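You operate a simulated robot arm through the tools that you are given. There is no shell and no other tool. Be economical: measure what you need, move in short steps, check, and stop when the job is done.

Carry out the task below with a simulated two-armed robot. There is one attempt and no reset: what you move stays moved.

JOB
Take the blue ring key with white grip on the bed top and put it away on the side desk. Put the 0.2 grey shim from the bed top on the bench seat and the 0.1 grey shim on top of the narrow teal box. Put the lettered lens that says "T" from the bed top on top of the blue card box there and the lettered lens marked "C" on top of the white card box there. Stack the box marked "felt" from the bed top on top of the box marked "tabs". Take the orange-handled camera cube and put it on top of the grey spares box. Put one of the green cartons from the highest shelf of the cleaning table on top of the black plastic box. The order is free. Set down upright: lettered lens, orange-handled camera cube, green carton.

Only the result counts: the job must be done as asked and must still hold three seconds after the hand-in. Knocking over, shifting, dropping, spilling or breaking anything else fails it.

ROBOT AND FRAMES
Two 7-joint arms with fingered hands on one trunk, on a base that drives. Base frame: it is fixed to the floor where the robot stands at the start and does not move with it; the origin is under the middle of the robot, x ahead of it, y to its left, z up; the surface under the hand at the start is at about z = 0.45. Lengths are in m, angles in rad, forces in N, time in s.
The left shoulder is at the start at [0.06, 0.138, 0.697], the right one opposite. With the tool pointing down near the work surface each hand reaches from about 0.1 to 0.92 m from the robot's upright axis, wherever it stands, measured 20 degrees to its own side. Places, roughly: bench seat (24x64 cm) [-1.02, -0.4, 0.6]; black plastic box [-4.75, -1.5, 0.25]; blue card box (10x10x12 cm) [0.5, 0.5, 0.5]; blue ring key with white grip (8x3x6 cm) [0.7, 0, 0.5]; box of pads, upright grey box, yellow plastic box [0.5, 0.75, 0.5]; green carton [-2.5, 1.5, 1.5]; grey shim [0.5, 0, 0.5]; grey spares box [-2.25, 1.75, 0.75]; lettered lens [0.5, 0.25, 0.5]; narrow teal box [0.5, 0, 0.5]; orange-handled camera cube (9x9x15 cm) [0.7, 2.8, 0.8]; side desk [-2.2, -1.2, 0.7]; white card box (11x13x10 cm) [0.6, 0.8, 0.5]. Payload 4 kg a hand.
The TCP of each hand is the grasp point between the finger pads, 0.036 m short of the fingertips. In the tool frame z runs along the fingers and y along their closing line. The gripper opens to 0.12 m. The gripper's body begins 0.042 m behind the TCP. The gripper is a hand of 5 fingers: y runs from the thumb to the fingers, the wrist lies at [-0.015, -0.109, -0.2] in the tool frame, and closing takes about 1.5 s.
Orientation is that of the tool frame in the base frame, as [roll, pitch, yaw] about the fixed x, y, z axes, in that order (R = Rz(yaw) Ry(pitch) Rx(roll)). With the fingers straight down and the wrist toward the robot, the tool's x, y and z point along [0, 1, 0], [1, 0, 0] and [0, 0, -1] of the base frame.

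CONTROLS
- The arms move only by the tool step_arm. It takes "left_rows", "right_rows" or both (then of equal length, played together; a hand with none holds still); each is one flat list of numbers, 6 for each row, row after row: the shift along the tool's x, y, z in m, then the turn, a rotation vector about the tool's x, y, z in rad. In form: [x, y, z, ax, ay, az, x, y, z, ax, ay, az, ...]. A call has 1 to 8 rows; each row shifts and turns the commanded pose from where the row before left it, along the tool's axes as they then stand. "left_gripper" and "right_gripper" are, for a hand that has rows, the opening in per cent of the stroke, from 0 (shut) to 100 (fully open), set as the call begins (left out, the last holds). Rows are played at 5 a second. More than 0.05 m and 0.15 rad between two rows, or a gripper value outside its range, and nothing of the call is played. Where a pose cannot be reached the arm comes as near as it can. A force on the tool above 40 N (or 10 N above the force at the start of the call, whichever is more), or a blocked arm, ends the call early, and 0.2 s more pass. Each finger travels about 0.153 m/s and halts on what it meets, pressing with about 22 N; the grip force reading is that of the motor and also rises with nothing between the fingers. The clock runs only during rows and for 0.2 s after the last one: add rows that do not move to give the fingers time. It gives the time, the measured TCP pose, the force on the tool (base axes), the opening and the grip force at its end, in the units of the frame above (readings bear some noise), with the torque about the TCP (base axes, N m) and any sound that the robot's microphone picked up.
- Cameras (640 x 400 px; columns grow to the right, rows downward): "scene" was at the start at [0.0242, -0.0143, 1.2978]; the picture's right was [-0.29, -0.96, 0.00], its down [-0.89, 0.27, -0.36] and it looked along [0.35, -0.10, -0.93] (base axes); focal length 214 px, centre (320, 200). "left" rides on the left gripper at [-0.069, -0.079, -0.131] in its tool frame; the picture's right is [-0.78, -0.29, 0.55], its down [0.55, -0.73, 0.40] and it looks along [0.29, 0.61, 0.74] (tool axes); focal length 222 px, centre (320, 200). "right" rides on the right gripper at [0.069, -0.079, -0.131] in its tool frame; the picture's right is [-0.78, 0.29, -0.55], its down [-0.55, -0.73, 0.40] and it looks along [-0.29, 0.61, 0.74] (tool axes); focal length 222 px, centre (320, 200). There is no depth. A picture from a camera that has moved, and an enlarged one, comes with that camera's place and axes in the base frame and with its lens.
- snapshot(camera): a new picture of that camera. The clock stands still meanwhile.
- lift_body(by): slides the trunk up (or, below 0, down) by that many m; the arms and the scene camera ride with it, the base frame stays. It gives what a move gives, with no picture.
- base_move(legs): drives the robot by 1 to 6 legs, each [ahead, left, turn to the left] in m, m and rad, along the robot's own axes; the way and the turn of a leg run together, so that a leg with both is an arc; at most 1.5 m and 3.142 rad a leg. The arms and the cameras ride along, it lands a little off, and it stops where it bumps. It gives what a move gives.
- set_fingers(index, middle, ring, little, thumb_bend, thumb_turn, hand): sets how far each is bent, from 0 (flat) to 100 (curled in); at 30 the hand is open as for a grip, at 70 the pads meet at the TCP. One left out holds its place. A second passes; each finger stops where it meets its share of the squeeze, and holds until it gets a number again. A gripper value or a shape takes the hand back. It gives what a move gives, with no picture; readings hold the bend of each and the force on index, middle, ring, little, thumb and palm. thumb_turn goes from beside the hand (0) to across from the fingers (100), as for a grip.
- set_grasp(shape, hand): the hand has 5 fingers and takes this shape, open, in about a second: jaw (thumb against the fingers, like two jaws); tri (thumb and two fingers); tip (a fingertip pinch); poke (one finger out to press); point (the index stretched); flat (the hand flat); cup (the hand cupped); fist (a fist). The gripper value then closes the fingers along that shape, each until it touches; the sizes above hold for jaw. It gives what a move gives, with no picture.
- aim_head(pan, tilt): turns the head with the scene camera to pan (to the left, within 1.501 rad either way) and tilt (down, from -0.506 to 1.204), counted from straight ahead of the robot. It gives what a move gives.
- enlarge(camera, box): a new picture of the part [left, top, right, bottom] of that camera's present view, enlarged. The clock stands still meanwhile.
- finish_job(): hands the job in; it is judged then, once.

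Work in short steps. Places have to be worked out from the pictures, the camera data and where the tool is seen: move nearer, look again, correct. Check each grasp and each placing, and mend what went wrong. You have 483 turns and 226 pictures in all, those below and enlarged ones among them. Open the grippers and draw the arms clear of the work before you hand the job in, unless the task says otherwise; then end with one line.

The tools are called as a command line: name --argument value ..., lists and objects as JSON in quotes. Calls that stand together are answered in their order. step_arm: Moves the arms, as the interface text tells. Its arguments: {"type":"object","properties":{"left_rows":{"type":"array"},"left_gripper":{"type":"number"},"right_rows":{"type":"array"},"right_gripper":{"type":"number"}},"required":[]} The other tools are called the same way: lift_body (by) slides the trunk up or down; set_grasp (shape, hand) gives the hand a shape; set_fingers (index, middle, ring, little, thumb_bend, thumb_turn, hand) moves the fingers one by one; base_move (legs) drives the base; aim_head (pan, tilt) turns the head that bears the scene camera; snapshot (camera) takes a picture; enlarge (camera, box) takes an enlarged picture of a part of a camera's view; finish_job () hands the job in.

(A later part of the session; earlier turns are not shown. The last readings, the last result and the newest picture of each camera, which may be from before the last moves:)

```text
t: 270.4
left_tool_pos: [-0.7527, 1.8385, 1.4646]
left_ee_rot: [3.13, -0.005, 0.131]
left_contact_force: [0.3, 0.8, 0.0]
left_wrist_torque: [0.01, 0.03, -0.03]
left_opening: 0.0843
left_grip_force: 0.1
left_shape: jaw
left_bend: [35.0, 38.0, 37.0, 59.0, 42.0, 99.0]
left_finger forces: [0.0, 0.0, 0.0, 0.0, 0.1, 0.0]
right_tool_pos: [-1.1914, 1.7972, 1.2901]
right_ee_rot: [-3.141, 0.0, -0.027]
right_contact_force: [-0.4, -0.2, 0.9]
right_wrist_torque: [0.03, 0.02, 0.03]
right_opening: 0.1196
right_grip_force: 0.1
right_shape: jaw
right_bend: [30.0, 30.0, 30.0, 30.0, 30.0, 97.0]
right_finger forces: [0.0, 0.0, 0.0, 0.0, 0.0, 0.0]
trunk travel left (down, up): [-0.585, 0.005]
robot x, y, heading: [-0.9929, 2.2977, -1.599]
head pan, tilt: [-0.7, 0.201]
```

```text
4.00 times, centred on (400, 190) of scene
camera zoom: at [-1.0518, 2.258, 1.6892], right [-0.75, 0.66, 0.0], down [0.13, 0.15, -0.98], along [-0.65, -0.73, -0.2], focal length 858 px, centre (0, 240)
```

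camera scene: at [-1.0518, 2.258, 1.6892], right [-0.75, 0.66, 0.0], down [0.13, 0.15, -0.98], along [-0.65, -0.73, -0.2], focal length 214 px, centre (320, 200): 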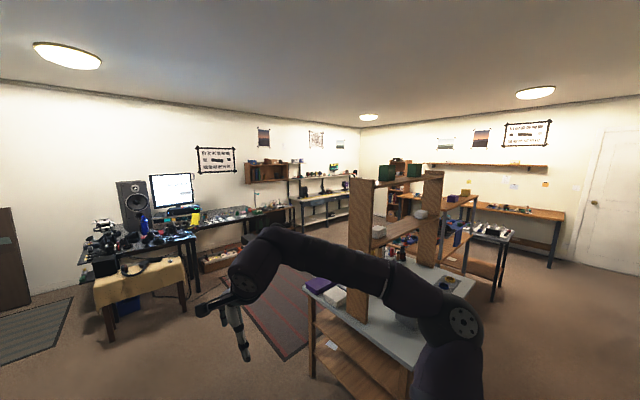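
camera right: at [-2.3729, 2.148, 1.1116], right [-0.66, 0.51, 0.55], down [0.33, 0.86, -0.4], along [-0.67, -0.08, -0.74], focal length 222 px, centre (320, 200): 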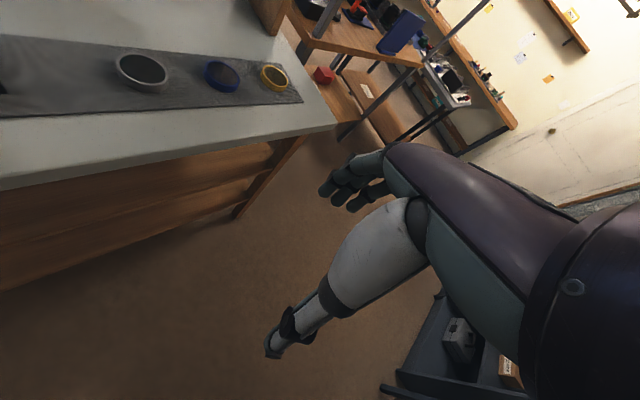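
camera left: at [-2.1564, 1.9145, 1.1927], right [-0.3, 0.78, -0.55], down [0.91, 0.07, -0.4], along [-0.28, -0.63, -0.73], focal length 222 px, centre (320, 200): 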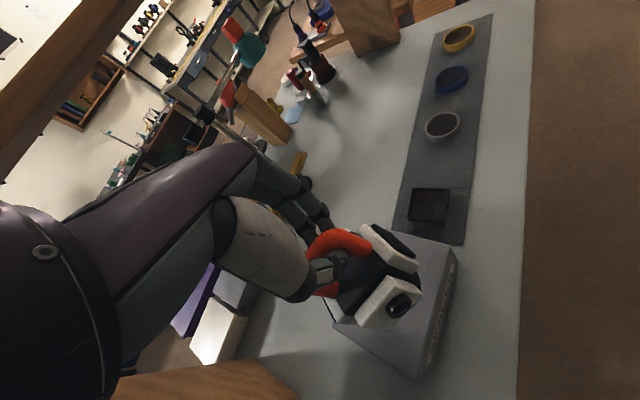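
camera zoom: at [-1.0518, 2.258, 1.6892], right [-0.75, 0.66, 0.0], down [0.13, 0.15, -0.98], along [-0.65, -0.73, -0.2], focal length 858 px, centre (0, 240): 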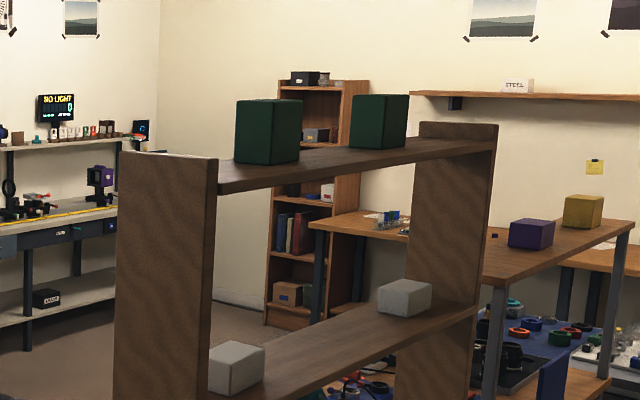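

The cartons stand on the top shelf (surface z≈1.55, about 8×8×9 cm) at (-2.18, 1.58) and (-2.53, 1.58). They need a horizontal grip; I rotate the left hand to point forward here in free space.

step_arm --left_rows '[0, 0.02, 0, -0.145, 0, 0, 0, 0.02, 0, -0.145, 0, 0, 0, 0.02, 0, -0.145, 0, 0, 0, 0.02, 0, -0.145, 0, 0, 0, 0.01, 0.02, -0.145, 0, 0, 0, 0, 0.02, -0.145, 0, 0, 0, 0, 0.02, -0.145, 0, 0, 0, 0, 0.02, -0.145, 0, 0]' --left_gripper 100

step_arm --left_rows '[0, 0, 0.02, -0.145, 0, 0, 0, 0, 0.02, -0.145, 0, 0, 0, 0, 0.02, -0.12, 0, 0, 0, 0, 0, 0, 0, -0.145, 0, 0, 0, 0, 0, -0.145, 0, 0, 0, 0, 0, -0.145, 0, 0, 0, 0, 0, -0.145, 0, 0, 0, 0, 0, -0.145]'

```text
t: 272.4
left_tool_pos: [-0.6318, 1.7203, 1.4283]
left_ee_rot: [2.017, -0.024, 0.336]
left_contact_force: [-1.8, -0.3, 1.1]
left_wrist_torque: [-0.01, -0.05, 0.16]
left_opening: 0.12
left_grip_force: 0.0
left_shape: jaw
left_bend: [30.0, 30.0, 30.0, 30.0, 30.0, 97.0]
left_finger forces: [0.0, 0.0, 0.1, 0.1, 0.1, 0.0]
left hand out of reach, approached as far as the arm can: row 8
right_tool_pos: [-1.1969, 1.7953, 1.2874]
right_ee_rot: [-3.14, -0.003, -0.029]
right_contact_force: [-0.3, -1.0, -0.1]
right_wrist_torque: [0.01, -0.09, 0.0]
right_opening: 0.1197
right_grip_force: 0.0
right_shape: jaw
right_bend: [30.0, 30.0, 30.0, 30.0, 30.0, 97.0]
right_finger forces: [0.0, 0.0, 0.0, 0.0, 0.0, 0.0]
trunk travel left (down, up): [-0.585, 0.005]
robot x, y, heading: [-0.9916, 2.2918, -1.596]
head pan, tilt: [-0.7, 0.201]
stopped in row 8 (left hand): the arm was blocked; the commanded pose is now the measured one
```

```text
t: 274.2
left_tool_pos: [-0.5534, 1.8544, 1.5324]
left_ee_rot: [1.731, 0.63, 0.388]
left_contact_force: [-0.4, 0.0, 0.1]
left_wrist_torque: [-0.01, 0.02, 0.02]
left_opening: 0.1201
left_grip_force: 0.1
left_shape: jaw
left_bend: [30.0, 30.0, 30.0, 30.0, 30.0, 97.0]
left_finger forces: [0.0, 0.0, 0.0, 0.1, 0.0, 0.0]
left hand out of reach, approached as far as the arm can: row 1, 2, 3, 4, 5
right_tool_pos: [-1.1909, 1.7997, 1.2911]
right_ee_rot: [3.139, -0.001, -0.023]
right_contact_force: [0.3, -0.5, 0.4]
right_wrist_torque: [-0.01, 0.0, -0.01]
right_opening: 0.12
right_grip_force: 0.0
right_shape: jaw
right_bend: [30.0, 30.0, 30.0, 30.0, 30.0, 97.0]
right_finger forces: [0.1, 0.0, 0.1, 0.0, 0.0, 0.0]
trunk travel left (down, up): [-0.585, 0.005]
robot x, y, heading: [-0.9908, 2.299, -1.596]
head pan, tilt: [-0.7, 0.201]
```

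The hand now points forward and half rolled. I continue the roll and straighten the aim.

step_arm --left_rows '[0, 0, 0, 0, 0, -0.145, 0, 0, 0, 0, 0, -0.145, 0, 0, 0, 0, 0, -0.145, 0, 0, 0, 0, 0, -0.145, 0, 0, 0, 0, 0, -0.145, 0, 0, 0, 0, 0, -0.145, 0, 0, 0, 0.14, 0, 0, 0, 0, 0, 0.14, 0, 0]'

aim_head --pan 0.3 --tilt 0.2

snapshot --camera "scene"

```text
t: 276.0
left_tool_pos: [-0.5546, 1.854, 1.5325]
left_ee_rot: [2.956, 1.426, 1.387]
left_contact_force: [0.4, 0.3, -0.2]
left_wrist_torque: [-0.01, -0.01, -0.03]
left_opening: 0.1202
left_grip_force: 0.0
left_shape: jaw
left_bend: [30.0, 30.0, 30.0, 30.0, 30.0, 97.0]
left_finger forces: [0.1, 0.0, 0.1, 0.1, 0.0, 0.1]
right_tool_pos: [-1.1893, 1.7987, 1.292]
right_ee_rot: [3.14, 0.001, -0.023]
right_contact_force: [-1.1, -0.1, 0.2]
right_wrist_torque: [0.02, -0.02, 0.03]
right_opening: 0.1197
right_grip_force: 0.1
right_shape: jaw
right_bend: [30.0, 30.0, 30.0, 30.0, 30.0, 97.0]
right_finger forces: [0.0, 0.0, 0.1, 0.0, 0.0, 0.0]
trunk travel left (down, up): [-0.585, 0.005]
robot x, y, heading: [-0.9885, 2.2998, -1.593]
head pan, tilt: [-0.7, 0.201]
```

```text
t: 277.3
left_tool_pos: [-0.5541, 1.8539, 1.5328]
left_ee_rot: [2.945, 1.425, 1.382]
left_contact_force: [0.6, -0.2, -0.5]
left_wrist_torque: [-0.04, -0.02, 0.0]
left_opening: 0.12
left_grip_force: 0.0
left_shape: jaw
left_bend: [30.0, 30.0, 30.0, 30.0, 30.0, 97.0]
left_finger forces: [0.1, 0.0, 0.0, 0.1, 0.1, 0.0]
right_tool_pos: [-1.1893, 1.7998, 1.291]
right_ee_rot: [3.14, 0.003, -0.025]
right_contact_force: [0.7, 0.4, -0.4]
right_wrist_torque: [0.0, 0.02, -0.02]
right_opening: 0.1199
right_grip_force: 0.1
right_shape: jaw
right_bend: [30.0, 30.0, 30.0, 30.0, 30.0, 97.0]
right_finger forces: [0.0, 0.0, 0.0, 0.0, 0.1, 0.0]
trunk travel left (down, up): [-0.585, 0.005]
robot x, y, heading: [-0.9912, 2.2971, -1.599]
head pan, tilt: [0.3, 0.201]
```

```text
73 pictures are left
camera scene: at [-0.9648, 2.2386, 1.6892], right [-0.96, -0.27, 0.0], down [-0.05, 0.19, -0.98], along [0.26, -0.94, -0.2], focal length 214 px, centre (320, 200)
```

scene: 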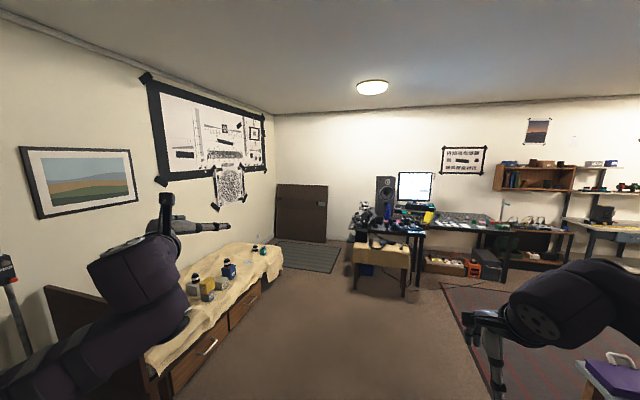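

Orientation achieved: fingers point to -y, closing along x. I raise the hand to z≈1.62 and bring it inward a bit.

step_arm --left_rows '[-0.025, -0.035, 0, 0, 0, 0, -0.025, -0.035, 0, 0, 0, 0, -0.025, -0.035, 0, 0, 0, 0, -0.015, -0.035, 0, 0, -0.1, 0]'

base_move --legs '[[-0.12, 0, 0], [0, -1.3, 0.02]]'

aim_head --pan 0.35 --tilt 0.3

snapshot --camera "scene"

snapshot --camera "left"

```text
t: 278.3
left_tool_pos: [-0.6976, 1.8357, 1.617]
left_ee_rot: [2.539, 1.522, 0.974]
left_contact_force: [0.1, 0.7, 0.4]
left_wrist_torque: [-0.02, -0.03, 0.05]
left_opening: 0.1202
left_grip_force: 0.1
left_shape: jaw
left_bend: [30.0, 30.0, 30.0, 30.0, 30.0, 97.0]
left_finger forces: [0.0, 0.1, 0.0, 0.0, 0.0, 0.0]
right_tool_pos: [-1.19, 1.7977, 1.2911]
right_ee_rot: [3.139, -0.001, -0.024]
right_contact_force: [-0.5, -0.6, 1.2]
right_wrist_torque: [-0.01, 0.02, -0.03]
right_opening: 0.1199
right_grip_force: 0.0
right_shape: jaw
right_bend: [30.0, 30.0, 30.0, 30.0, 30.0, 97.0]
right_finger forces: [0.0, 0.0, 0.0, 0.0, 0.1, 0.1]
trunk travel left (down, up): [-0.585, 0.005]
robot x, y, heading: [-0.9951, 2.2944, -1.596]
head pan, tilt: [0.3, 0.201]
```

```text
t: 285.6
left_tool_pos: [-1.9794, 1.9801, 1.6171]
left_ee_rot: [2.589, 1.52, 1.055]
left_contact_force: [-0.7, 0.2, -0.1]
left_wrist_torque: [0.02, -0.03, 0.04]
left_opening: 0.1198
left_grip_force: 0.1
left_shape: jaw
left_bend: [30.0, 30.0, 30.0, 30.0, 30.0, 97.0]
left_finger forces: [0.0, 0.1, 0.0, 0.0, 0.1, 0.1]
right_tool_pos: [-2.4688, 1.9265, 1.2906]
right_ee_rot: [3.139, -0.001, 0.009]
right_contact_force: [-0.6, 0.0, -0.4]
right_wrist_torque: [0.04, -0.03, 0.0]
right_opening: 0.1201
right_grip_force: 0.0
right_shape: jaw
right_bend: [30.0, 30.0, 30.0, 30.0, 30.0, 97.0]
right_finger forces: [0.1, 0.1, 0.0, 0.0, 0.1, 0.1]
trunk travel left (down, up): [-0.585, 0.005]
robot x, y, heading: [-2.2859, 2.432, -1.563]
head pan, tilt: [0.3, 0.201]
```

```text
t: 286.3
left_tool_pos: [-1.9777, 1.9803, 1.6162]
left_ee_rot: [2.553, 1.519, 1.019]
left_contact_force: [-0.1, 0.4, 0.6]
left_wrist_torque: [-0.03, 0.0, -0.01]
left_opening: 0.1201
left_grip_force: 0.1
left_shape: jaw
left_bend: [30.0, 30.0, 30.0, 30.0, 30.0, 97.0]
left_finger forces: [0.0, 0.1, 0.0, 0.0, 0.1, 0.0]
right_tool_pos: [-2.4685, 1.9257, 1.2914]
right_ee_rot: [3.141, 0.003, 0.01]
right_contact_force: [-0.2, -0.3, 0.8]
right_wrist_torque: [0.0, -0.03, 0.03]
right_opening: 0.1196
right_grip_force: 0.0
right_shape: jaw
right_bend: [30.0, 30.0, 30.0, 30.0, 30.0, 97.0]
right_finger forces: [0.0, 0.1, 0.0, 0.0, 0.0, 0.0]
trunk travel left (down, up): [-0.585, 0.005]
robot x, y, heading: [-2.2861, 2.4297, -1.565]
head pan, tilt: [0.351, 0.3]
```

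```text
72 pictures are left
camera scene: at [-2.253, 2.3744, 1.6799], right [-0.94, -0.35, 0.0], down [-0.1, 0.28, -0.96], along [0.33, -0.9, -0.3], focal length 214 px, centre (320, 200)
```

scene: 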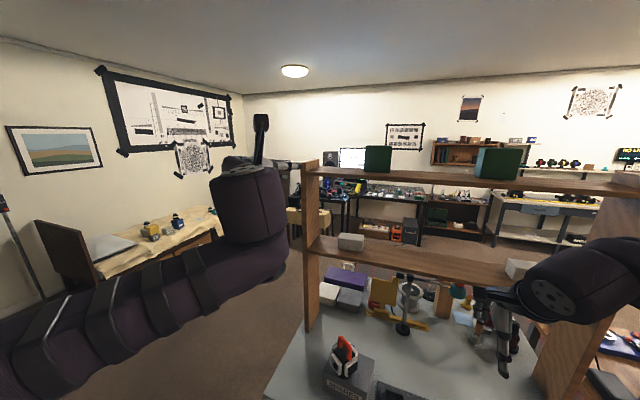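

```text
71 pictures are left
camera left: at [-2.0641, 2.1058, 1.6889], right [-0.29, -0.59, 0.75], down [-0.7, -0.4, -0.59], along [0.65, -0.7, -0.3], focal length 222 px, centre (320, 200)
```

left: 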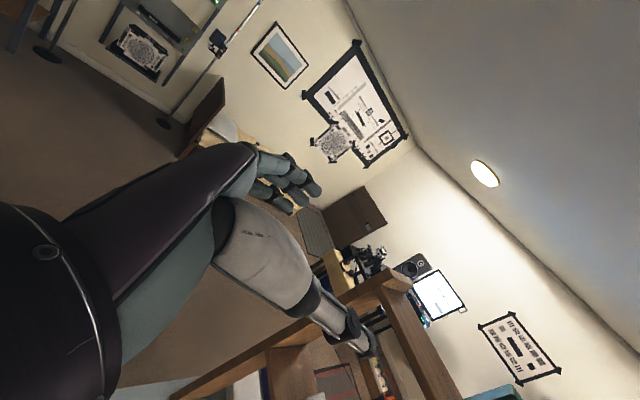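

enlarge --camera "scene" --box '[250, 110, 430, 230]'

```text
3.33 times, centred on (340, 170) of scene
camera zoom: at [-2.253, 2.3744, 1.6799], right [-0.94, -0.35, 0.0], down [-0.1, 0.28, -0.96], along [0.33, -0.9, -0.3], focal length 715 px, centre (253, 300)
```

zoom: 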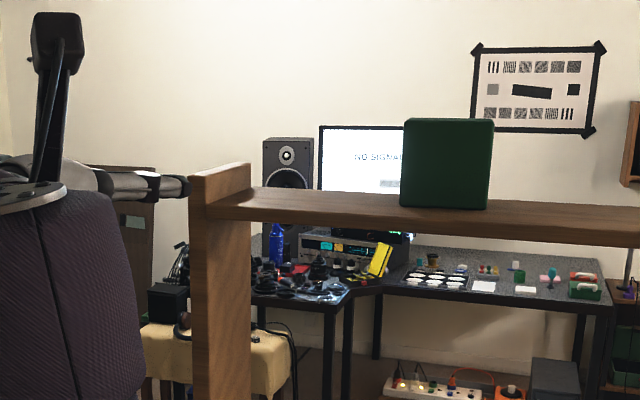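

Carton 1: centre (-2.188, 1.57, 1.598), 9 cm wide. I position the base (right 0.1, forward 0.12), then align the hand in front of it.

base_move --legs '[[0, -0.1, 0], [0.12, 0, 0]]'

step_arm --left_rows '[0, -0.036, 0.02, 0, 0, 0, 0, -0.036, 0.02, 0, 0, 0, 0.005, -0.035, 0.02, 0, 0, 0]'

snapshot --camera "left"

enlarge --camera "scene" --box '[230, 90, 430, 230]'

```text
t: 288.3
left_tool_pos: [-2.0801, 1.8538, 1.6158]
left_ee_rot: [2.584, 1.518, 1.046]
left_contact_force: [-0.5, -0.7, -0.1]
left_wrist_torque: [-0.04, -0.01, 0.03]
left_opening: 0.1199
left_grip_force: 0.0
left_shape: jaw
left_bend: [30.0, 30.0, 30.0, 30.0, 30.0, 97.0]
left_finger forces: [0.0, 0.0, 0.0, 0.0, 0.1, 0.1]
right_tool_pos: [-2.5707, 1.8021, 1.2903]
right_ee_rot: [3.141, 0.0, 0.004]
right_contact_force: [0.1, -0.3, 0.8]
right_wrist_torque: [0.0, -0.02, 0.04]
right_opening: 0.1199
right_grip_force: 0.1
right_shape: jaw
right_bend: [30.0, 30.0, 30.0, 30.0, 30.0, 97.0]
right_finger forces: [0.0, 0.0, 0.0, 0.1, 0.0, 0.1]
trunk travel left (down, up): [-0.585, 0.005]
robot x, y, heading: [-2.3861, 2.3063, -1.561]
head pan, tilt: [0.351, 0.3]
```

```text
t: 289.3
left_tool_pos: [-1.9875, 1.7782, 1.5402]
left_ee_rot: [2.82, 1.379, 1.706]
left_contact_force: [0.0, -0.1, -0.8]
left_wrist_torque: [0.01, 0.0, 0.04]
left_opening: 0.1202
left_grip_force: 0.0
left_shape: jaw
left_bend: [30.0, 30.0, 30.0, 30.0, 30.0, 97.0]
left_finger forces: [0.0, 0.0, 0.0, 0.0, 0.0, 0.1]
right_tool_pos: [-2.573, 1.8023, 1.2898]
right_ee_rot: [3.141, 0.0, 0.002]
right_contact_force: [0.2, 0.2, 0.0]
right_wrist_torque: [-0.01, 0.0, -0.02]
right_opening: 0.1199
right_grip_force: 0.0
right_shape: jaw
right_bend: [30.0, 30.0, 30.0, 30.0, 30.0, 97.0]
right_finger forces: [0.0, 0.1, 0.0, 0.1, 0.1, 0.0]
trunk travel left (down, up): [-0.585, 0.005]
robot x, y, heading: [-2.3875, 2.3063, -1.565]
head pan, tilt: [0.351, 0.3]
stopped in row 3 (left hand): the arm was blocked; the commanded pose is now the measured one
```

```text
69 pictures are left
camera left: at [-2.114, 1.8461, 1.6274], right [0.0, -0.76, 0.65], down [-0.5, -0.57, -0.66], along [0.87, -0.33, -0.38], focal length 222 px, centre (320, 200)
```

left: 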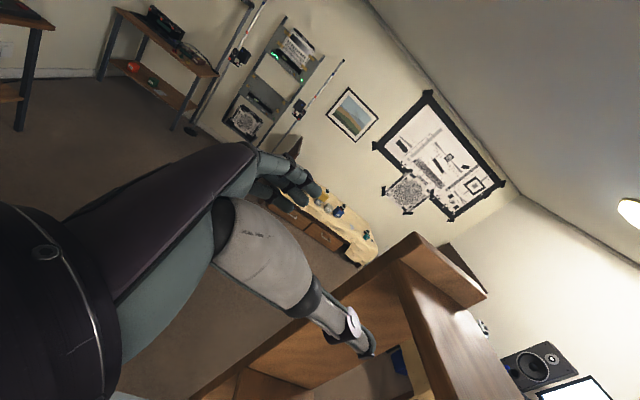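

```text
2.86 times, centred on (330, 160) of scene
camera zoom: at [-2.3546, 2.2501, 1.6798], right [-0.94, -0.35, 0.0], down [-0.1, 0.28, -0.95], along [0.33, -0.9, -0.3], focal length 613 px, centre (291, 314)
```

zoom: 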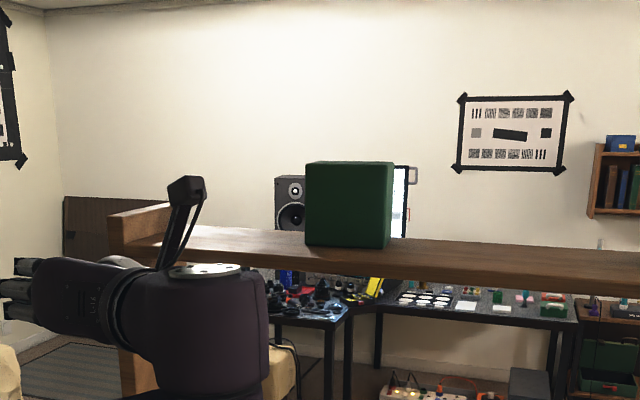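

The arm hit a posture limit again when moving inward. I back off, restore the hand's aim, and will keep it further out to the left relative to the body.

base_move --legs '[[-0.15, 0, 0]]'

step_arm --left_rows '[-0.015, 0, 0, 0.115, -0.045, 0, -0.015, 0, 0, 0.115, -0.045, 0, -0.015, 0, 0, 0.115, -0.045, 0, -0.015, 0, 0, 0.115, -0.045, 0, -0.015, 0, 0, 0, 0, 0]'

```text
t: 290.6
left_tool_pos: [-1.9892, 1.928, 1.5416]
left_ee_rot: [2.823, 1.381, 1.704]
left_contact_force: [-0.4, 1.0, 0.8]
left_wrist_torque: [0.02, 0.01, -0.01]
left_opening: 0.12
left_grip_force: 0.0
left_shape: jaw
left_bend: [30.0, 30.0, 30.0, 30.0, 30.0, 97.0]
left_finger forces: [0.0, 0.0, 0.0, 0.0, 0.0, 0.1]
right_tool_pos: [-2.5736, 1.9549, 1.2924]
right_ee_rot: [3.137, 0.002, -0.001]
right_contact_force: [1.0, 0.2, -0.4]
right_wrist_torque: [-0.01, 0.0, 0.01]
right_opening: 0.1196
right_grip_force: 0.0
right_shape: jaw
right_bend: [30.0, 30.0, 30.0, 30.0, 30.0, 97.0]
right_finger forces: [0.0, 0.1, 0.0, 0.0, 0.0, 0.1]
trunk travel left (down, up): [-0.585, 0.005]
robot x, y, heading: [-2.3873, 2.4551, -1.578]
head pan, tilt: [0.351, 0.3]
```

```text
t: 291.9
left_tool_pos: [-1.9899, 1.9159, 1.6161]
left_ee_rot: [2.254, 1.551, 0.67]
left_contact_force: [0.0, 0.7, 0.5]
left_wrist_torque: [0.02, 0.02, 0.02]
left_opening: 0.1201
left_grip_force: 0.0
left_shape: jaw
left_bend: [30.0, 30.0, 30.0, 30.0, 30.0, 97.0]
left_finger forces: [0.0, 0.1, 0.0, 0.0, 0.0, 0.0]
right_tool_pos: [-2.5729, 1.9522, 1.2908]
right_ee_rot: [3.14, 0.0, -0.001]
right_contact_force: [0.0, 0.4, -0.4]
right_wrist_torque: [-0.03, -0.02, 0.01]
right_opening: 0.1197
right_grip_force: 0.0
right_shape: jaw
right_bend: [30.0, 30.0, 30.0, 30.0, 30.0, 97.0]
right_finger forces: [0.0, 0.0, 0.1, 0.0, 0.0, 0.1]
trunk travel left (down, up): [-0.585, 0.005]
robot x, y, heading: [-2.3867, 2.4545, -1.573]
head pan, tilt: [0.351, 0.3]
```

Aim restored. I shift the base right so the hand lines up with the carton, then check.

base_move --legs '[[0, -0.198, 0]]'

step_arm --left_rows '[0, 0, 0.03, 0, 0, 0, 0, 0, 0.03, 0, 0, 0]'

snapshot --camera "scene"

snapshot --camera "left"

```text
t: 293.4
left_tool_pos: [-2.192, 1.9177, 1.6162]
left_ee_rot: [2.257, 1.551, 0.67]
left_contact_force: [-0.1, 0.5, 0.6]
left_wrist_torque: [-0.02, -0.02, 0.02]
left_opening: 0.1203
left_grip_force: 0.0
left_shape: jaw
left_bend: [30.0, 30.0, 30.0, 30.0, 30.0, 97.0]
left_finger forces: [0.0, 0.0, 0.0, 0.0, 0.0, 0.0]
right_tool_pos: [-2.7735, 1.9537, 1.291]
right_ee_rot: [3.14, 0.001, -0.001]
right_contact_force: [-0.6, 0.1, 0.3]
right_wrist_torque: [0.01, 0.02, 0.01]
right_opening: 0.1194
right_grip_force: 0.1
right_shape: jaw
right_bend: [30.0, 30.0, 30.0, 30.0, 30.0, 97.0]
right_finger forces: [0.1, 0.0, 0.1, 0.0, 0.1, 0.0]
trunk travel left (down, up): [-0.585, 0.005]
robot x, y, heading: [-2.585, 2.4551, -1.573]
head pan, tilt: [0.351, 0.3]
```

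```text
t: 294.1
left_tool_pos: [-2.1898, 1.8542, 1.6141]
left_ee_rot: [2.398, 1.551, 0.814]
left_contact_force: [0.3, 0.4, 0.6]
left_wrist_torque: [-0.02, 0.0, -0.05]
left_opening: 0.12
left_grip_force: 0.0
left_shape: jaw
left_bend: [30.0, 30.0, 30.0, 30.0, 30.0, 97.0]
left_finger forces: [0.0, 0.0, 0.0, 0.0, 0.0, 0.0]
right_tool_pos: [-2.7714, 1.9528, 1.2909]
right_ee_rot: [-3.141, 0.001, 0.0]
right_contact_force: [0.5, -0.6, 0.7]
right_wrist_torque: [0.03, 0.0, 0.03]
right_opening: 0.1198
right_grip_force: 0.0
right_shape: jaw
right_bend: [30.0, 30.0, 30.0, 30.0, 30.0, 97.0]
right_finger forces: [0.1, 0.0, 0.0, 0.0, 0.1, 0.1]
trunk travel left (down, up): [-0.585, 0.005]
robot x, y, heading: [-2.5875, 2.4537, -1.575]
head pan, tilt: [0.351, 0.3]
```

```text
67 pictures are left
camera scene: at [-2.5528, 2.3986, 1.6798], right [-0.94, -0.34, 0.0], down [-0.1, 0.28, -0.95], along [0.33, -0.9, -0.3], focal length 214 px, centre (320, 200)
```

scene: 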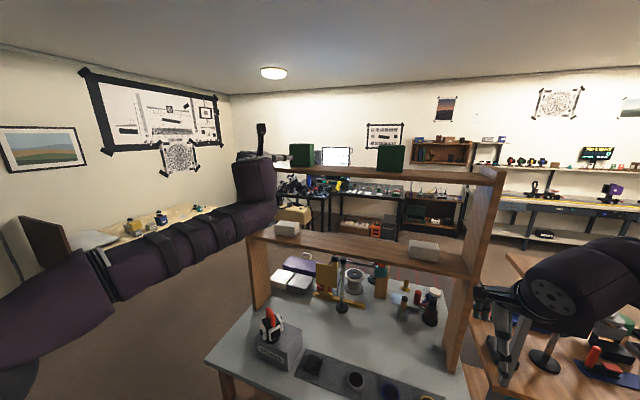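

```text
66 pictures are left
camera left: at [-2.2684, 1.9853, 1.6841], right [-0.31, -0.56, 0.77], down [-0.73, -0.38, -0.57], along [0.61, -0.74, -0.29], focal length 222 px, centre (320, 200)
```

left: 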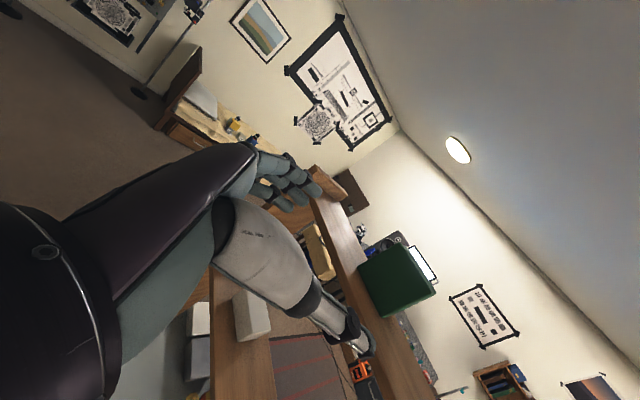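

Alignment checks out within a centimetre. I nudge 6 mm left, drive 0.15 m forward, then check again.

step_arm --left_rows '[0, 0.007, 0, 0, 0, 0]'

base_move --legs '[[0.15, 0, 0]]'

snapshot --camera "left"

enlarge --camera "scene" --box '[200, 90, 400, 230]'

```text
t: 294.4
left_tool_pos: [-2.1833, 1.855, 1.6134]
left_ee_rot: [2.389, 1.55, 0.804]
left_contact_force: [-0.2, -0.1, 1.1]
left_wrist_torque: [-0.03, -0.01, 0.0]
left_opening: 0.12
left_grip_force: 0.1
left_shape: jaw
left_bend: [30.0, 30.0, 30.0, 30.0, 30.0, 97.0]
left_finger forces: [0.0, 0.1, 0.1, 0.0, 0.0, 0.0]
right_tool_pos: [-2.7727, 1.9531, 1.2906]
right_ee_rot: [3.14, 0.001, -0.002]
right_contact_force: [-0.1, -0.1, 0.6]
right_wrist_torque: [0.0, 0.01, 0.01]
right_opening: 0.1199
right_grip_force: 0.0
right_shape: jaw
right_bend: [30.0, 30.0, 30.0, 30.0, 30.0, 97.0]
right_finger forces: [0.0, 0.0, 0.1, 0.1, 0.1, 0.1]
trunk travel left (down, up): [-0.585, 0.005]
robot x, y, heading: [-2.5905, 2.4578, -1.577]
head pan, tilt: [0.351, 0.3]
```

```text
t: 295.8
left_tool_pos: [-2.1806, 1.7078, 1.6153]
left_ee_rot: [2.425, 1.549, 0.844]
left_contact_force: [0.5, 0.1, -1.5]
left_wrist_torque: [-0.01, 0.01, 0.02]
left_opening: 0.1199
left_grip_force: 0.1
left_shape: jaw
left_bend: [30.0, 30.0, 30.0, 30.0, 30.0, 97.0]
left_finger forces: [0.0, 0.1, 0.0, 0.0, 0.1, 0.0]
right_tool_pos: [-2.7726, 1.8039, 1.2901]
right_ee_rot: [-3.142, 0.001, 0.002]
right_contact_force: [1.0, -0.6, -0.3]
right_wrist_torque: [0.03, 0.0, 0.01]
right_opening: 0.1199
right_grip_force: 0.1
right_shape: jaw
right_bend: [30.0, 30.0, 30.0, 30.0, 30.0, 97.0]
right_finger forces: [0.0, 0.0, 0.0, 0.0, 0.1, 0.0]
trunk travel left (down, up): [-0.585, 0.005]
robot x, y, heading: [-2.5869, 2.3121, -1.566]
head pan, tilt: [0.351, 0.3]
```

```text
65 pictures are left
camera left: at [-2.2598, 1.8395, 1.6842], right [-0.31, -0.56, 0.77], down [-0.73, -0.38, -0.57], along [0.61, -0.74, -0.29], focal length 222 px, centre (320, 200)
```

left: 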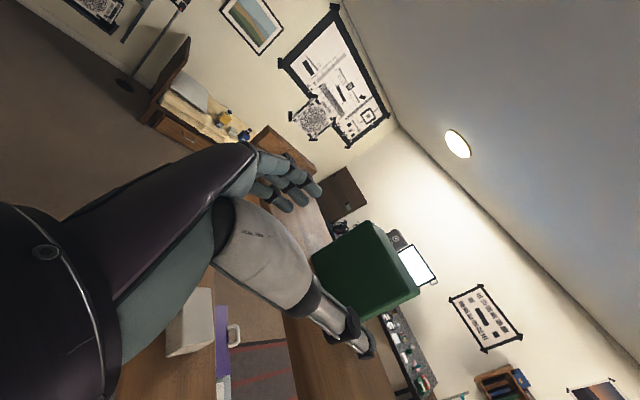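

```text
2.86 times, centred on (300, 160) of scene
camera zoom: at [-2.5537, 2.2508, 1.6798], right [-0.94, -0.34, 0.0], down [-0.1, 0.28, -0.95], along [0.33, -0.9, -0.3], focal length 613 px, centre (377, 314)
```

zoom: 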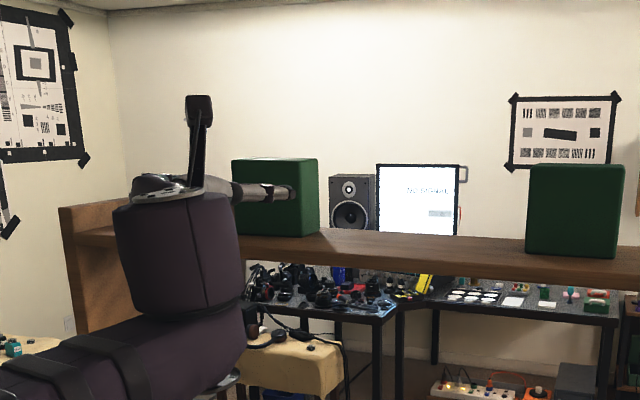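

Good alignment. I advance in small steps so that thumb and fingers straddle the carton.

step_arm --left_rows '[0, 0, 0.025, 0, 0, 0, 0, 0, 0.025, 0, 0, 0]'

enlarge --camera "scene" --box '[220, 110, 340, 210]'

enlarge --camera "left" --box '[220, 140, 460, 380]'

```text
t: 296.4
left_tool_pos: [-2.1822, 1.66, 1.6138]
left_ee_rot: [2.351, 1.551, 0.773]
left_contact_force: [0.1, 0.6, 0.0]
left_wrist_torque: [-0.01, -0.03, -0.05]
left_opening: 0.1203
left_grip_force: 0.1
left_shape: jaw
left_bend: [30.0, 30.0, 30.0, 30.0, 30.0, 97.0]
left_finger forces: [0.0, 0.1, 0.1, 0.0, 0.1, 0.1]
right_tool_pos: [-2.7715, 1.8049, 1.291]
right_ee_rot: [3.14, 0.001, 0.003]
right_contact_force: [-0.8, 0.4, 0.1]
right_wrist_torque: [-0.01, -0.03, -0.01]
right_opening: 0.1199
right_grip_force: 0.1
right_shape: jaw
right_bend: [30.0, 30.0, 30.0, 30.0, 30.0, 97.0]
right_finger forces: [0.0, 0.0, 0.0, 0.0, 0.1, 0.0]
trunk travel left (down, up): [-0.585, 0.005]
robot x, y, heading: [-2.585, 2.307, -1.571]
head pan, tilt: [0.351, 0.3]
```

```text
4.00 times, centred on (280, 160) of scene
camera zoom: at [-2.5541, 2.2525, 1.68], right [-0.94, -0.34, 0.0], down [-0.1, 0.28, -0.96], along [0.33, -0.9, -0.3], focal length 858 px, centre (480, 360)
```

zoom: 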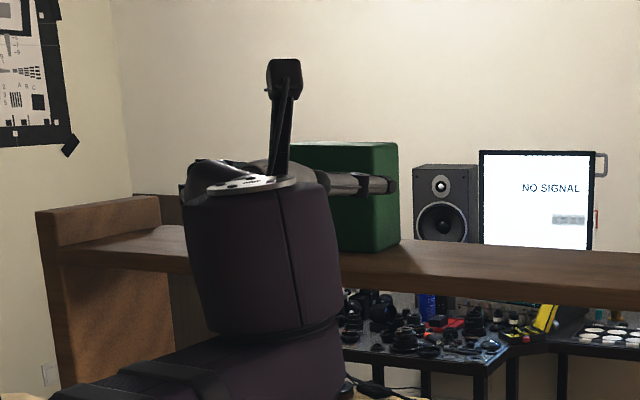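

```text
1.67 times, centred on (340, 260) of left
camera zoom: at [-2.2606, 1.7908, 1.6839], right [-0.31, -0.56, 0.77], down [-0.73, -0.38, -0.57], along [0.61, -0.74, -0.29], focal length 370 px, centre (287, 100)
```

zoom: 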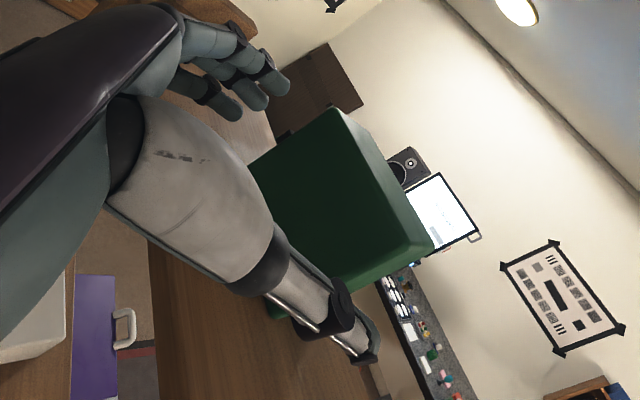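

Thumb and fingers clear the sides. Continue forward.

step_arm --left_rows '[0, 0, 0.025, 0, 0, 0, 0, 0, 0.025, 0, 0, 0, 0, 0, 0.02, 0, 0, 0]'

enlarge --camera "left" --box '[220, 140, 460, 380]'

```text
t: 297.2
left_tool_pos: [-2.1804, 1.6122, 1.6129]
left_ee_rot: [2.28, 1.548, 0.697]
left_contact_force: [-0.7, 0.2, -0.3]
left_wrist_torque: [-0.02, 0.0, -0.02]
left_opening: 0.1199
left_grip_force: 0.2
left_shape: jaw
left_bend: [30.0, 30.0, 30.0, 30.0, 30.0, 97.0]
left_finger forces: [0.0, 0.1, 0.0, 0.0, 0.0, 0.0]
left hand out of reach, approached as far as the arm can: row 2, 3
right_tool_pos: [-2.7723, 1.8063, 1.2905]
right_ee_rot: [3.14, 0.002, 0.001]
right_contact_force: [-0.8, -1.4, 0.5]
right_wrist_torque: [0.01, 0.0, 0.03]
right_opening: 0.1201
right_grip_force: 0.1
right_shape: jaw
right_bend: [30.0, 30.0, 30.0, 30.0, 30.0, 97.0]
right_finger forces: [0.1, 0.0, 0.1, 0.0, 0.0, 0.1]
trunk travel left (down, up): [-0.585, 0.005]
robot x, y, heading: [-2.5855, 2.3082, -1.57]
head pan, tilt: [0.351, 0.3]
```

```text
1.67 times, centred on (340, 260) of left
camera zoom: at [-2.2584, 1.7422, 1.6841], right [-0.31, -0.56, 0.77], down [-0.73, -0.38, -0.57], along [0.61, -0.74, -0.29], focal length 370 px, centre (287, 100)
```

zoom: 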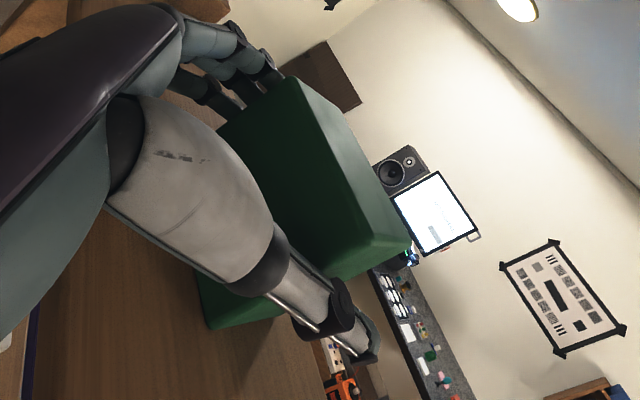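

Arm reach ends here; a small 2.5 cm base nudge gives a deeper grip. Then close.

base_move --legs '[[0.028, 0, 0]]'

step_arm --left_rows '[0, 0, 0, 0, 0, 0, 0, 0, 0, 0, 0, 0, 0, 0, 0, 0, 0, 0, 0, 0, 0, 0, 0, 0, 0, 0, 0, 0, 0, 0, 0, 0, 0, 0, 0, 0, 0, 0, 0, 0, 0, 0]' --left_gripper 0

enlarge --camera "left" --box '[220, 140, 460, 380]'

```text
t: 298.0
left_tool_pos: [-2.179, 1.5806, 1.6121]
left_ee_rot: [2.451, 1.55, 0.869]
left_contact_force: [-0.4, -0.5, -0.1]
left_wrist_torque: [-0.05, 0.01, -0.02]
left_opening: 0.1198
left_grip_force: 0.2
left_shape: jaw
left_bend: [30.0, 30.0, 30.0, 30.0, 30.0, 97.0]
left_finger forces: [0.0, 0.0, 0.0, 0.0, 0.1, 0.0]
right_tool_pos: [-2.7712, 1.776, 1.2902]
right_ee_rot: [3.141, 0.002, 0.001]
right_contact_force: [0.2, -0.7, -0.2]
right_wrist_torque: [0.05, -0.02, 0.03]
right_opening: 0.1196
right_grip_force: 0.1
right_shape: jaw
right_bend: [30.0, 30.0, 30.0, 30.0, 30.0, 97.0]
right_finger forces: [0.0, 0.0, 0.0, 0.0, 0.0, 0.0]
trunk travel left (down, up): [-0.585, 0.005]
robot x, y, heading: [-2.5882, 2.2835, -1.577]
head pan, tilt: [0.351, 0.3]
```

```text
t: 299.6
left_tool_pos: [-2.1791, 1.5827, 1.6127]
left_ee_rot: [2.422, 1.55, 0.841]
left_contact_force: [-0.4, 0.1, -1.0]
left_wrist_torque: [0.01, -0.01, 0.01]
left_opening: 0.0865
left_grip_force: 22.4
left_shape: jaw
left_bend: [33.0, 36.0, 35.0, 60.0, 43.0, 99.0]
left_finger forces: [12.5, 7.7, 2.1, 1.1, 25.6, 0.0]
right_tool_pos: [-2.7719, 1.7768, 1.2911]
right_ee_rot: [3.14, 0.002, 0.001]
right_contact_force: [-0.2, -0.1, -0.6]
right_wrist_torque: [0.0, -0.04, 0.02]
right_opening: 0.1195
right_grip_force: 0.1
right_shape: jaw
right_bend: [30.0, 30.0, 30.0, 30.0, 30.0, 97.0]
right_finger forces: [0.0, 0.0, 0.0, 0.1, 0.0, 0.0]
trunk travel left (down, up): [-0.585, 0.005]
robot x, y, heading: [-2.5897, 2.2779, -1.571]
head pan, tilt: [0.351, 0.3]
```

```text
1.67 times, centred on (340, 260) of left
camera zoom: at [-2.2582, 1.7138, 1.6836], right [-0.31, -0.56, 0.77], down [-0.73, -0.38, -0.57], along [0.61, -0.74, -0.29], focal length 370 px, centre (287, 100)
```

zoom: 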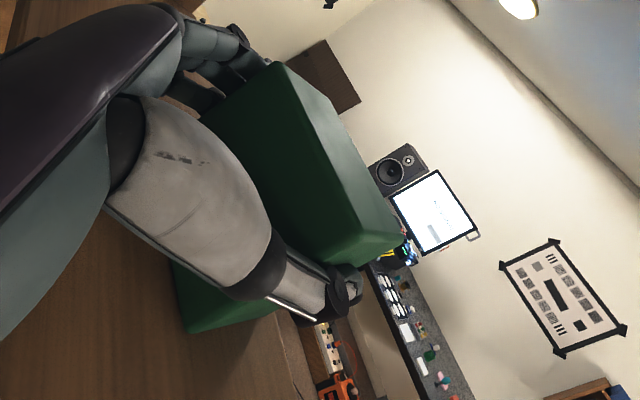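

Carton gripped. I lift it slightly while pulling back.

step_arm --left_rows '[-0.012, 0, -0.004, 0, 0, 0, -0.012, 0, -0.01, 0, 0, 0, 0, 0, -0.03, 0, 0, 0]'

enlarge --camera "scene" --box '[220, 110, 340, 210]'

```text
t: 300.4
left_tool_pos: [-2.1786, 1.6286, 1.6329]
left_ee_rot: [2.264, 1.551, 0.684]
left_contact_force: [0.3, 0.7, -1.1]
left_wrist_torque: [0.01, -0.02, 0.02]
left_opening: 0.0865
left_grip_force: 22.1
left_shape: jaw
left_bend: [33.0, 36.0, 35.0, 60.0, 43.0, 99.0]
left_finger forces: [12.5, 7.7, 2.2, 1.2, 25.4, 0.0]
left hand out of reach, approached as far as the arm can: row 1
right_tool_pos: [-2.771, 1.779, 1.2916]
right_ee_rot: [3.137, 0.001, 0.002]
right_contact_force: [0.3, -0.6, -0.8]
right_wrist_torque: [0.0, -0.01, 0.02]
right_opening: 0.1197
right_grip_force: 0.0
right_shape: jaw
right_bend: [30.0, 30.0, 30.0, 30.0, 30.0, 97.0]
right_finger forces: [0.0, 0.0, 0.1, 0.1, 0.1, 0.0]
trunk travel left (down, up): [-0.585, 0.005]
robot x, y, heading: [-2.5888, 2.2775, -1.572]
head pan, tilt: [0.351, 0.3]
```

```text
4.00 times, centred on (280, 160) of scene
camera zoom: at [-2.5537, 2.2273, 1.68], right [-0.94, -0.34, 0.0], down [-0.1, 0.28, -0.96], along [0.33, -0.9, -0.29], focal length 858 px, centre (480, 360)
```

zoom: 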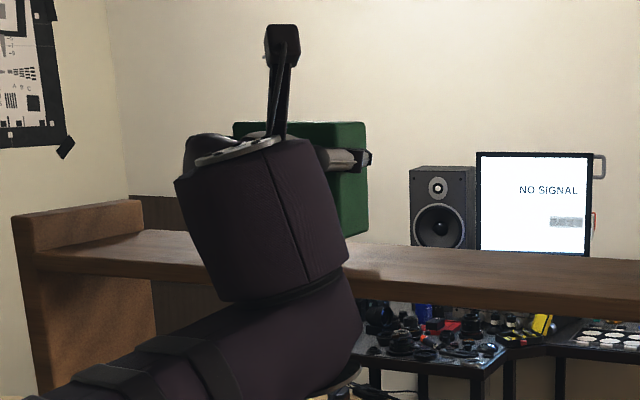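

The carton is clear of the shelf. I back out, drive out of the aisle at height, then go south and turn west.

base_move --legs '[[-0.2, 0, 0], [0, 1.35, 0], [1.0, 0, 0], [0.95, 0, 0]]'

base_move --legs '[[0, 0, -1.571]]'

aim_head --pan 0.2 --tilt 0.3

snapshot --camera "scene"

```text
t: 317.6
left_tool_pos: [-0.8864, -0.1189, 1.6319]
left_ee_rot: [2.485, 1.55, 0.862]
left_contact_force: [-0.4, 0.1, -1.1]
left_wrist_torque: [-0.01, 0.02, 0.01]
left_opening: 0.0867
left_grip_force: 21.8
left_shape: jaw
left_bend: [33.0, 36.0, 35.0, 60.0, 43.0, 99.0]
left_finger forces: [12.5, 7.8, 2.3, 1.0, 25.5, 0.0]
right_tool_pos: [-1.4741, 0.0583, 1.2905]
right_ee_rot: [3.139, 0.001, -0.04]
right_contact_force: [-0.3, -0.5, -0.1]
right_wrist_torque: [0.0, 0.01, 0.02]
right_opening: 0.1201
right_grip_force: 0.1
right_shape: jaw
right_bend: [30.0, 30.0, 30.0, 30.0, 30.0, 97.0]
right_finger forces: [0.0, 0.0, 0.0, 0.1, 0.0, 0.0]
trunk travel left (down, up): [-0.585, 0.005]
robot x, y, heading: [-1.2625, 0.5536, -1.61]
head pan, tilt: [0.351, 0.3]
```

```text
t: 321.9
left_tool_pos: [-1.9591, 0.2096, 1.6324]
left_ee_rot: [2.487, 1.55, -0.762]
left_contact_force: [0.3, 0.1, -0.9]
left_wrist_torque: [-0.02, -0.02, -0.01]
left_opening: 0.0862
left_grip_force: 22.2
left_shape: jaw
left_bend: [33.0, 36.0, 35.0, 61.0, 43.0, 99.0]
left_finger forces: [12.3, 7.5, 2.3, 1.1, 24.6, 0.0]
right_tool_pos: [-1.7509, 0.787, 1.2902]
right_ee_rot: [3.14, 0.001, -1.666]
right_contact_force: [-0.3, -0.1, 0.7]
right_wrist_torque: [-0.01, -0.01, -0.01]
right_opening: 0.1199
right_grip_force: 0.1
right_shape: jaw
right_bend: [30.0, 30.0, 30.0, 30.0, 30.0, 97.0]
right_finger forces: [0.1, 0.0, 0.1, 0.0, 0.0, 0.1]
trunk travel left (down, up): [-0.585, 0.005]
robot x, y, heading: [-1.2672, 0.5545, 3.046]
head pan, tilt: [0.351, 0.3]
```

```text
t: 322.6
left_tool_pos: [-1.96, 0.2095, 1.6316]
left_ee_rot: [2.391, 1.55, -0.858]
left_contact_force: [0.9, -0.1, -0.3]
left_wrist_torque: [-0.03, 0.02, -0.01]
left_opening: 0.0864
left_grip_force: 22.2
left_shape: jaw
left_bend: [33.0, 36.0, 35.0, 61.0, 43.0, 99.0]
left_finger forces: [12.3, 7.5, 2.4, 1.1, 24.6, 0.0]
right_tool_pos: [-1.7514, 0.7868, 1.2912]
right_ee_rot: [3.139, 0.003, -1.667]
right_contact_force: [-0.7, 0.5, 0.8]
right_wrist_torque: [0.03, 0.0, 0.01]
right_opening: 0.1197
right_grip_force: 0.0
right_shape: jaw
right_bend: [30.0, 30.0, 30.0, 30.0, 30.0, 97.0]
right_finger forces: [0.1, 0.1, 0.0, 0.0, 0.0, 0.0]
trunk travel left (down, up): [-0.585, 0.005]
robot x, y, heading: [-1.2666, 0.554, 3.043]
head pan, tilt: [0.201, 0.3]
```

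```text
58 pictures are left
camera scene: at [-1.3309, 0.5423, 1.6799], right [-0.1, 0.99, 0.0], down [0.29, 0.03, -0.96], along [-0.95, -0.1, -0.3], focal length 214 px, centre (320, 200)
```

scene: 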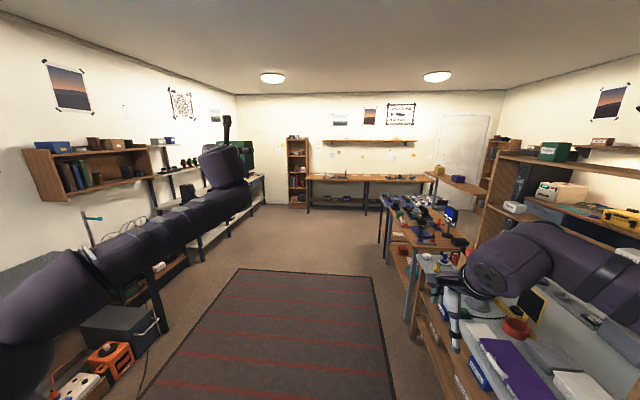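

enlarge --camera "scene" --box '[180, 150, 300, 250]'

```text
4.00 times, centred on (240, 200) of scene
camera zoom: at [-1.3309, 0.5423, 1.6799], right [-0.1, 0.99, 0.0], down [0.29, 0.03, -0.96], along [-0.95, -0.1, -0.3], focal length 858 px, centre (640, 200)
```

zoom: 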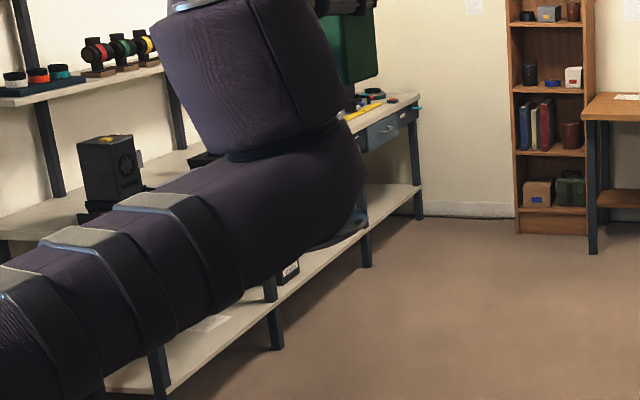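

I straighten the heading, shift a bit south and drive west for a view of the low shelf.

base_move --legs '[[0, 0, 0.098], [0, 0.3, 0], [1.2, 0, 0], [0.9, 0, 0]]'

aim_head --pan 0.9 --tilt 0.45

snapshot --camera "scene"

```text
t: 335.1
left_tool_pos: [-3.971, -0.2576, 1.6315]
left_ee_rot: [2.421, 1.549, -0.683]
left_contact_force: [-0.4, 0.0, -2.0]
left_wrist_torque: [0.03, 0.01, 0.04]
left_opening: 0.0864
left_grip_force: 21.7
left_shape: jaw
left_bend: [33.0, 36.0, 35.0, 61.0, 43.0, 99.0]
left_finger forces: [12.2, 7.4, 2.2, 1.2, 24.7, 0.0]
right_tool_pos: [-3.849, 0.3427, 1.2906]
right_ee_rot: [3.14, 0.001, -1.521]
right_contact_force: [0.3, -0.2, -0.4]
right_wrist_torque: [-0.02, 0.01, 0.01]
right_opening: 0.1199
right_grip_force: 0.0
right_shape: jaw
right_bend: [30.0, 30.0, 30.0, 30.0, 30.0, 97.0]
right_finger forces: [0.0, 0.1, 0.0, 0.0, 0.0, 0.1]
trunk travel left (down, up): [-0.585, 0.005]
robot x, y, heading: [-3.3386, 0.1817, -3.096]
head pan, tilt: [0.201, 0.3]
```

```text
t: 336.2
left_tool_pos: [-3.9715, -0.2573, 1.6315]
left_ee_rot: [2.342, 1.55, -0.761]
left_contact_force: [-0.5, -0.5, -0.7]
left_wrist_torque: [0.0, -0.02, -0.01]
left_opening: 0.0859
left_grip_force: 22.0
left_shape: jaw
left_bend: [33.0, 36.0, 35.0, 61.0, 43.0, 99.0]
left_finger forces: [12.2, 7.4, 2.3, 1.2, 24.8, 0.1]
right_tool_pos: [-3.8494, 0.342, 1.2909]
right_ee_rot: [3.14, 0.002, -1.52]
right_contact_force: [-0.8, -0.2, 0.2]
right_wrist_torque: [0.01, 0.02, 0.01]
right_opening: 0.1199
right_grip_force: 0.0
right_shape: jaw
right_bend: [30.0, 30.0, 30.0, 30.0, 30.0, 97.0]
right_finger forces: [0.1, 0.0, 0.1, 0.0, 0.0, 0.0]
trunk travel left (down, up): [-0.585, 0.005]
robot x, y, heading: [-3.3369, 0.1822, -3.091]
head pan, tilt: [0.901, 0.45]
```

```text
56 pictures are left
camera scene: at [-3.3599, 0.1107, 1.666], right [-0.81, 0.58, 0.0], down [0.25, 0.35, -0.9], along [-0.52, -0.73, -0.44], focal length 214 px, centre (320, 200)
```

scene: 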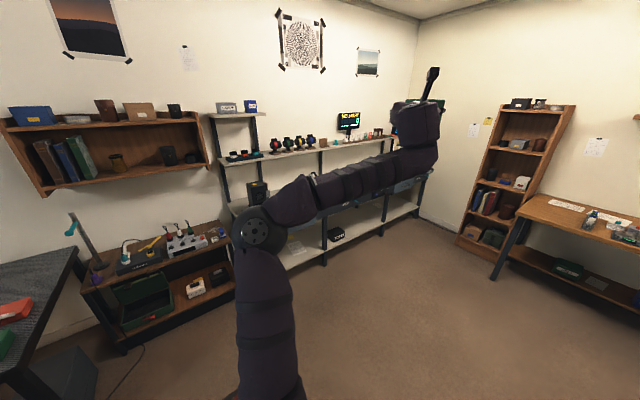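

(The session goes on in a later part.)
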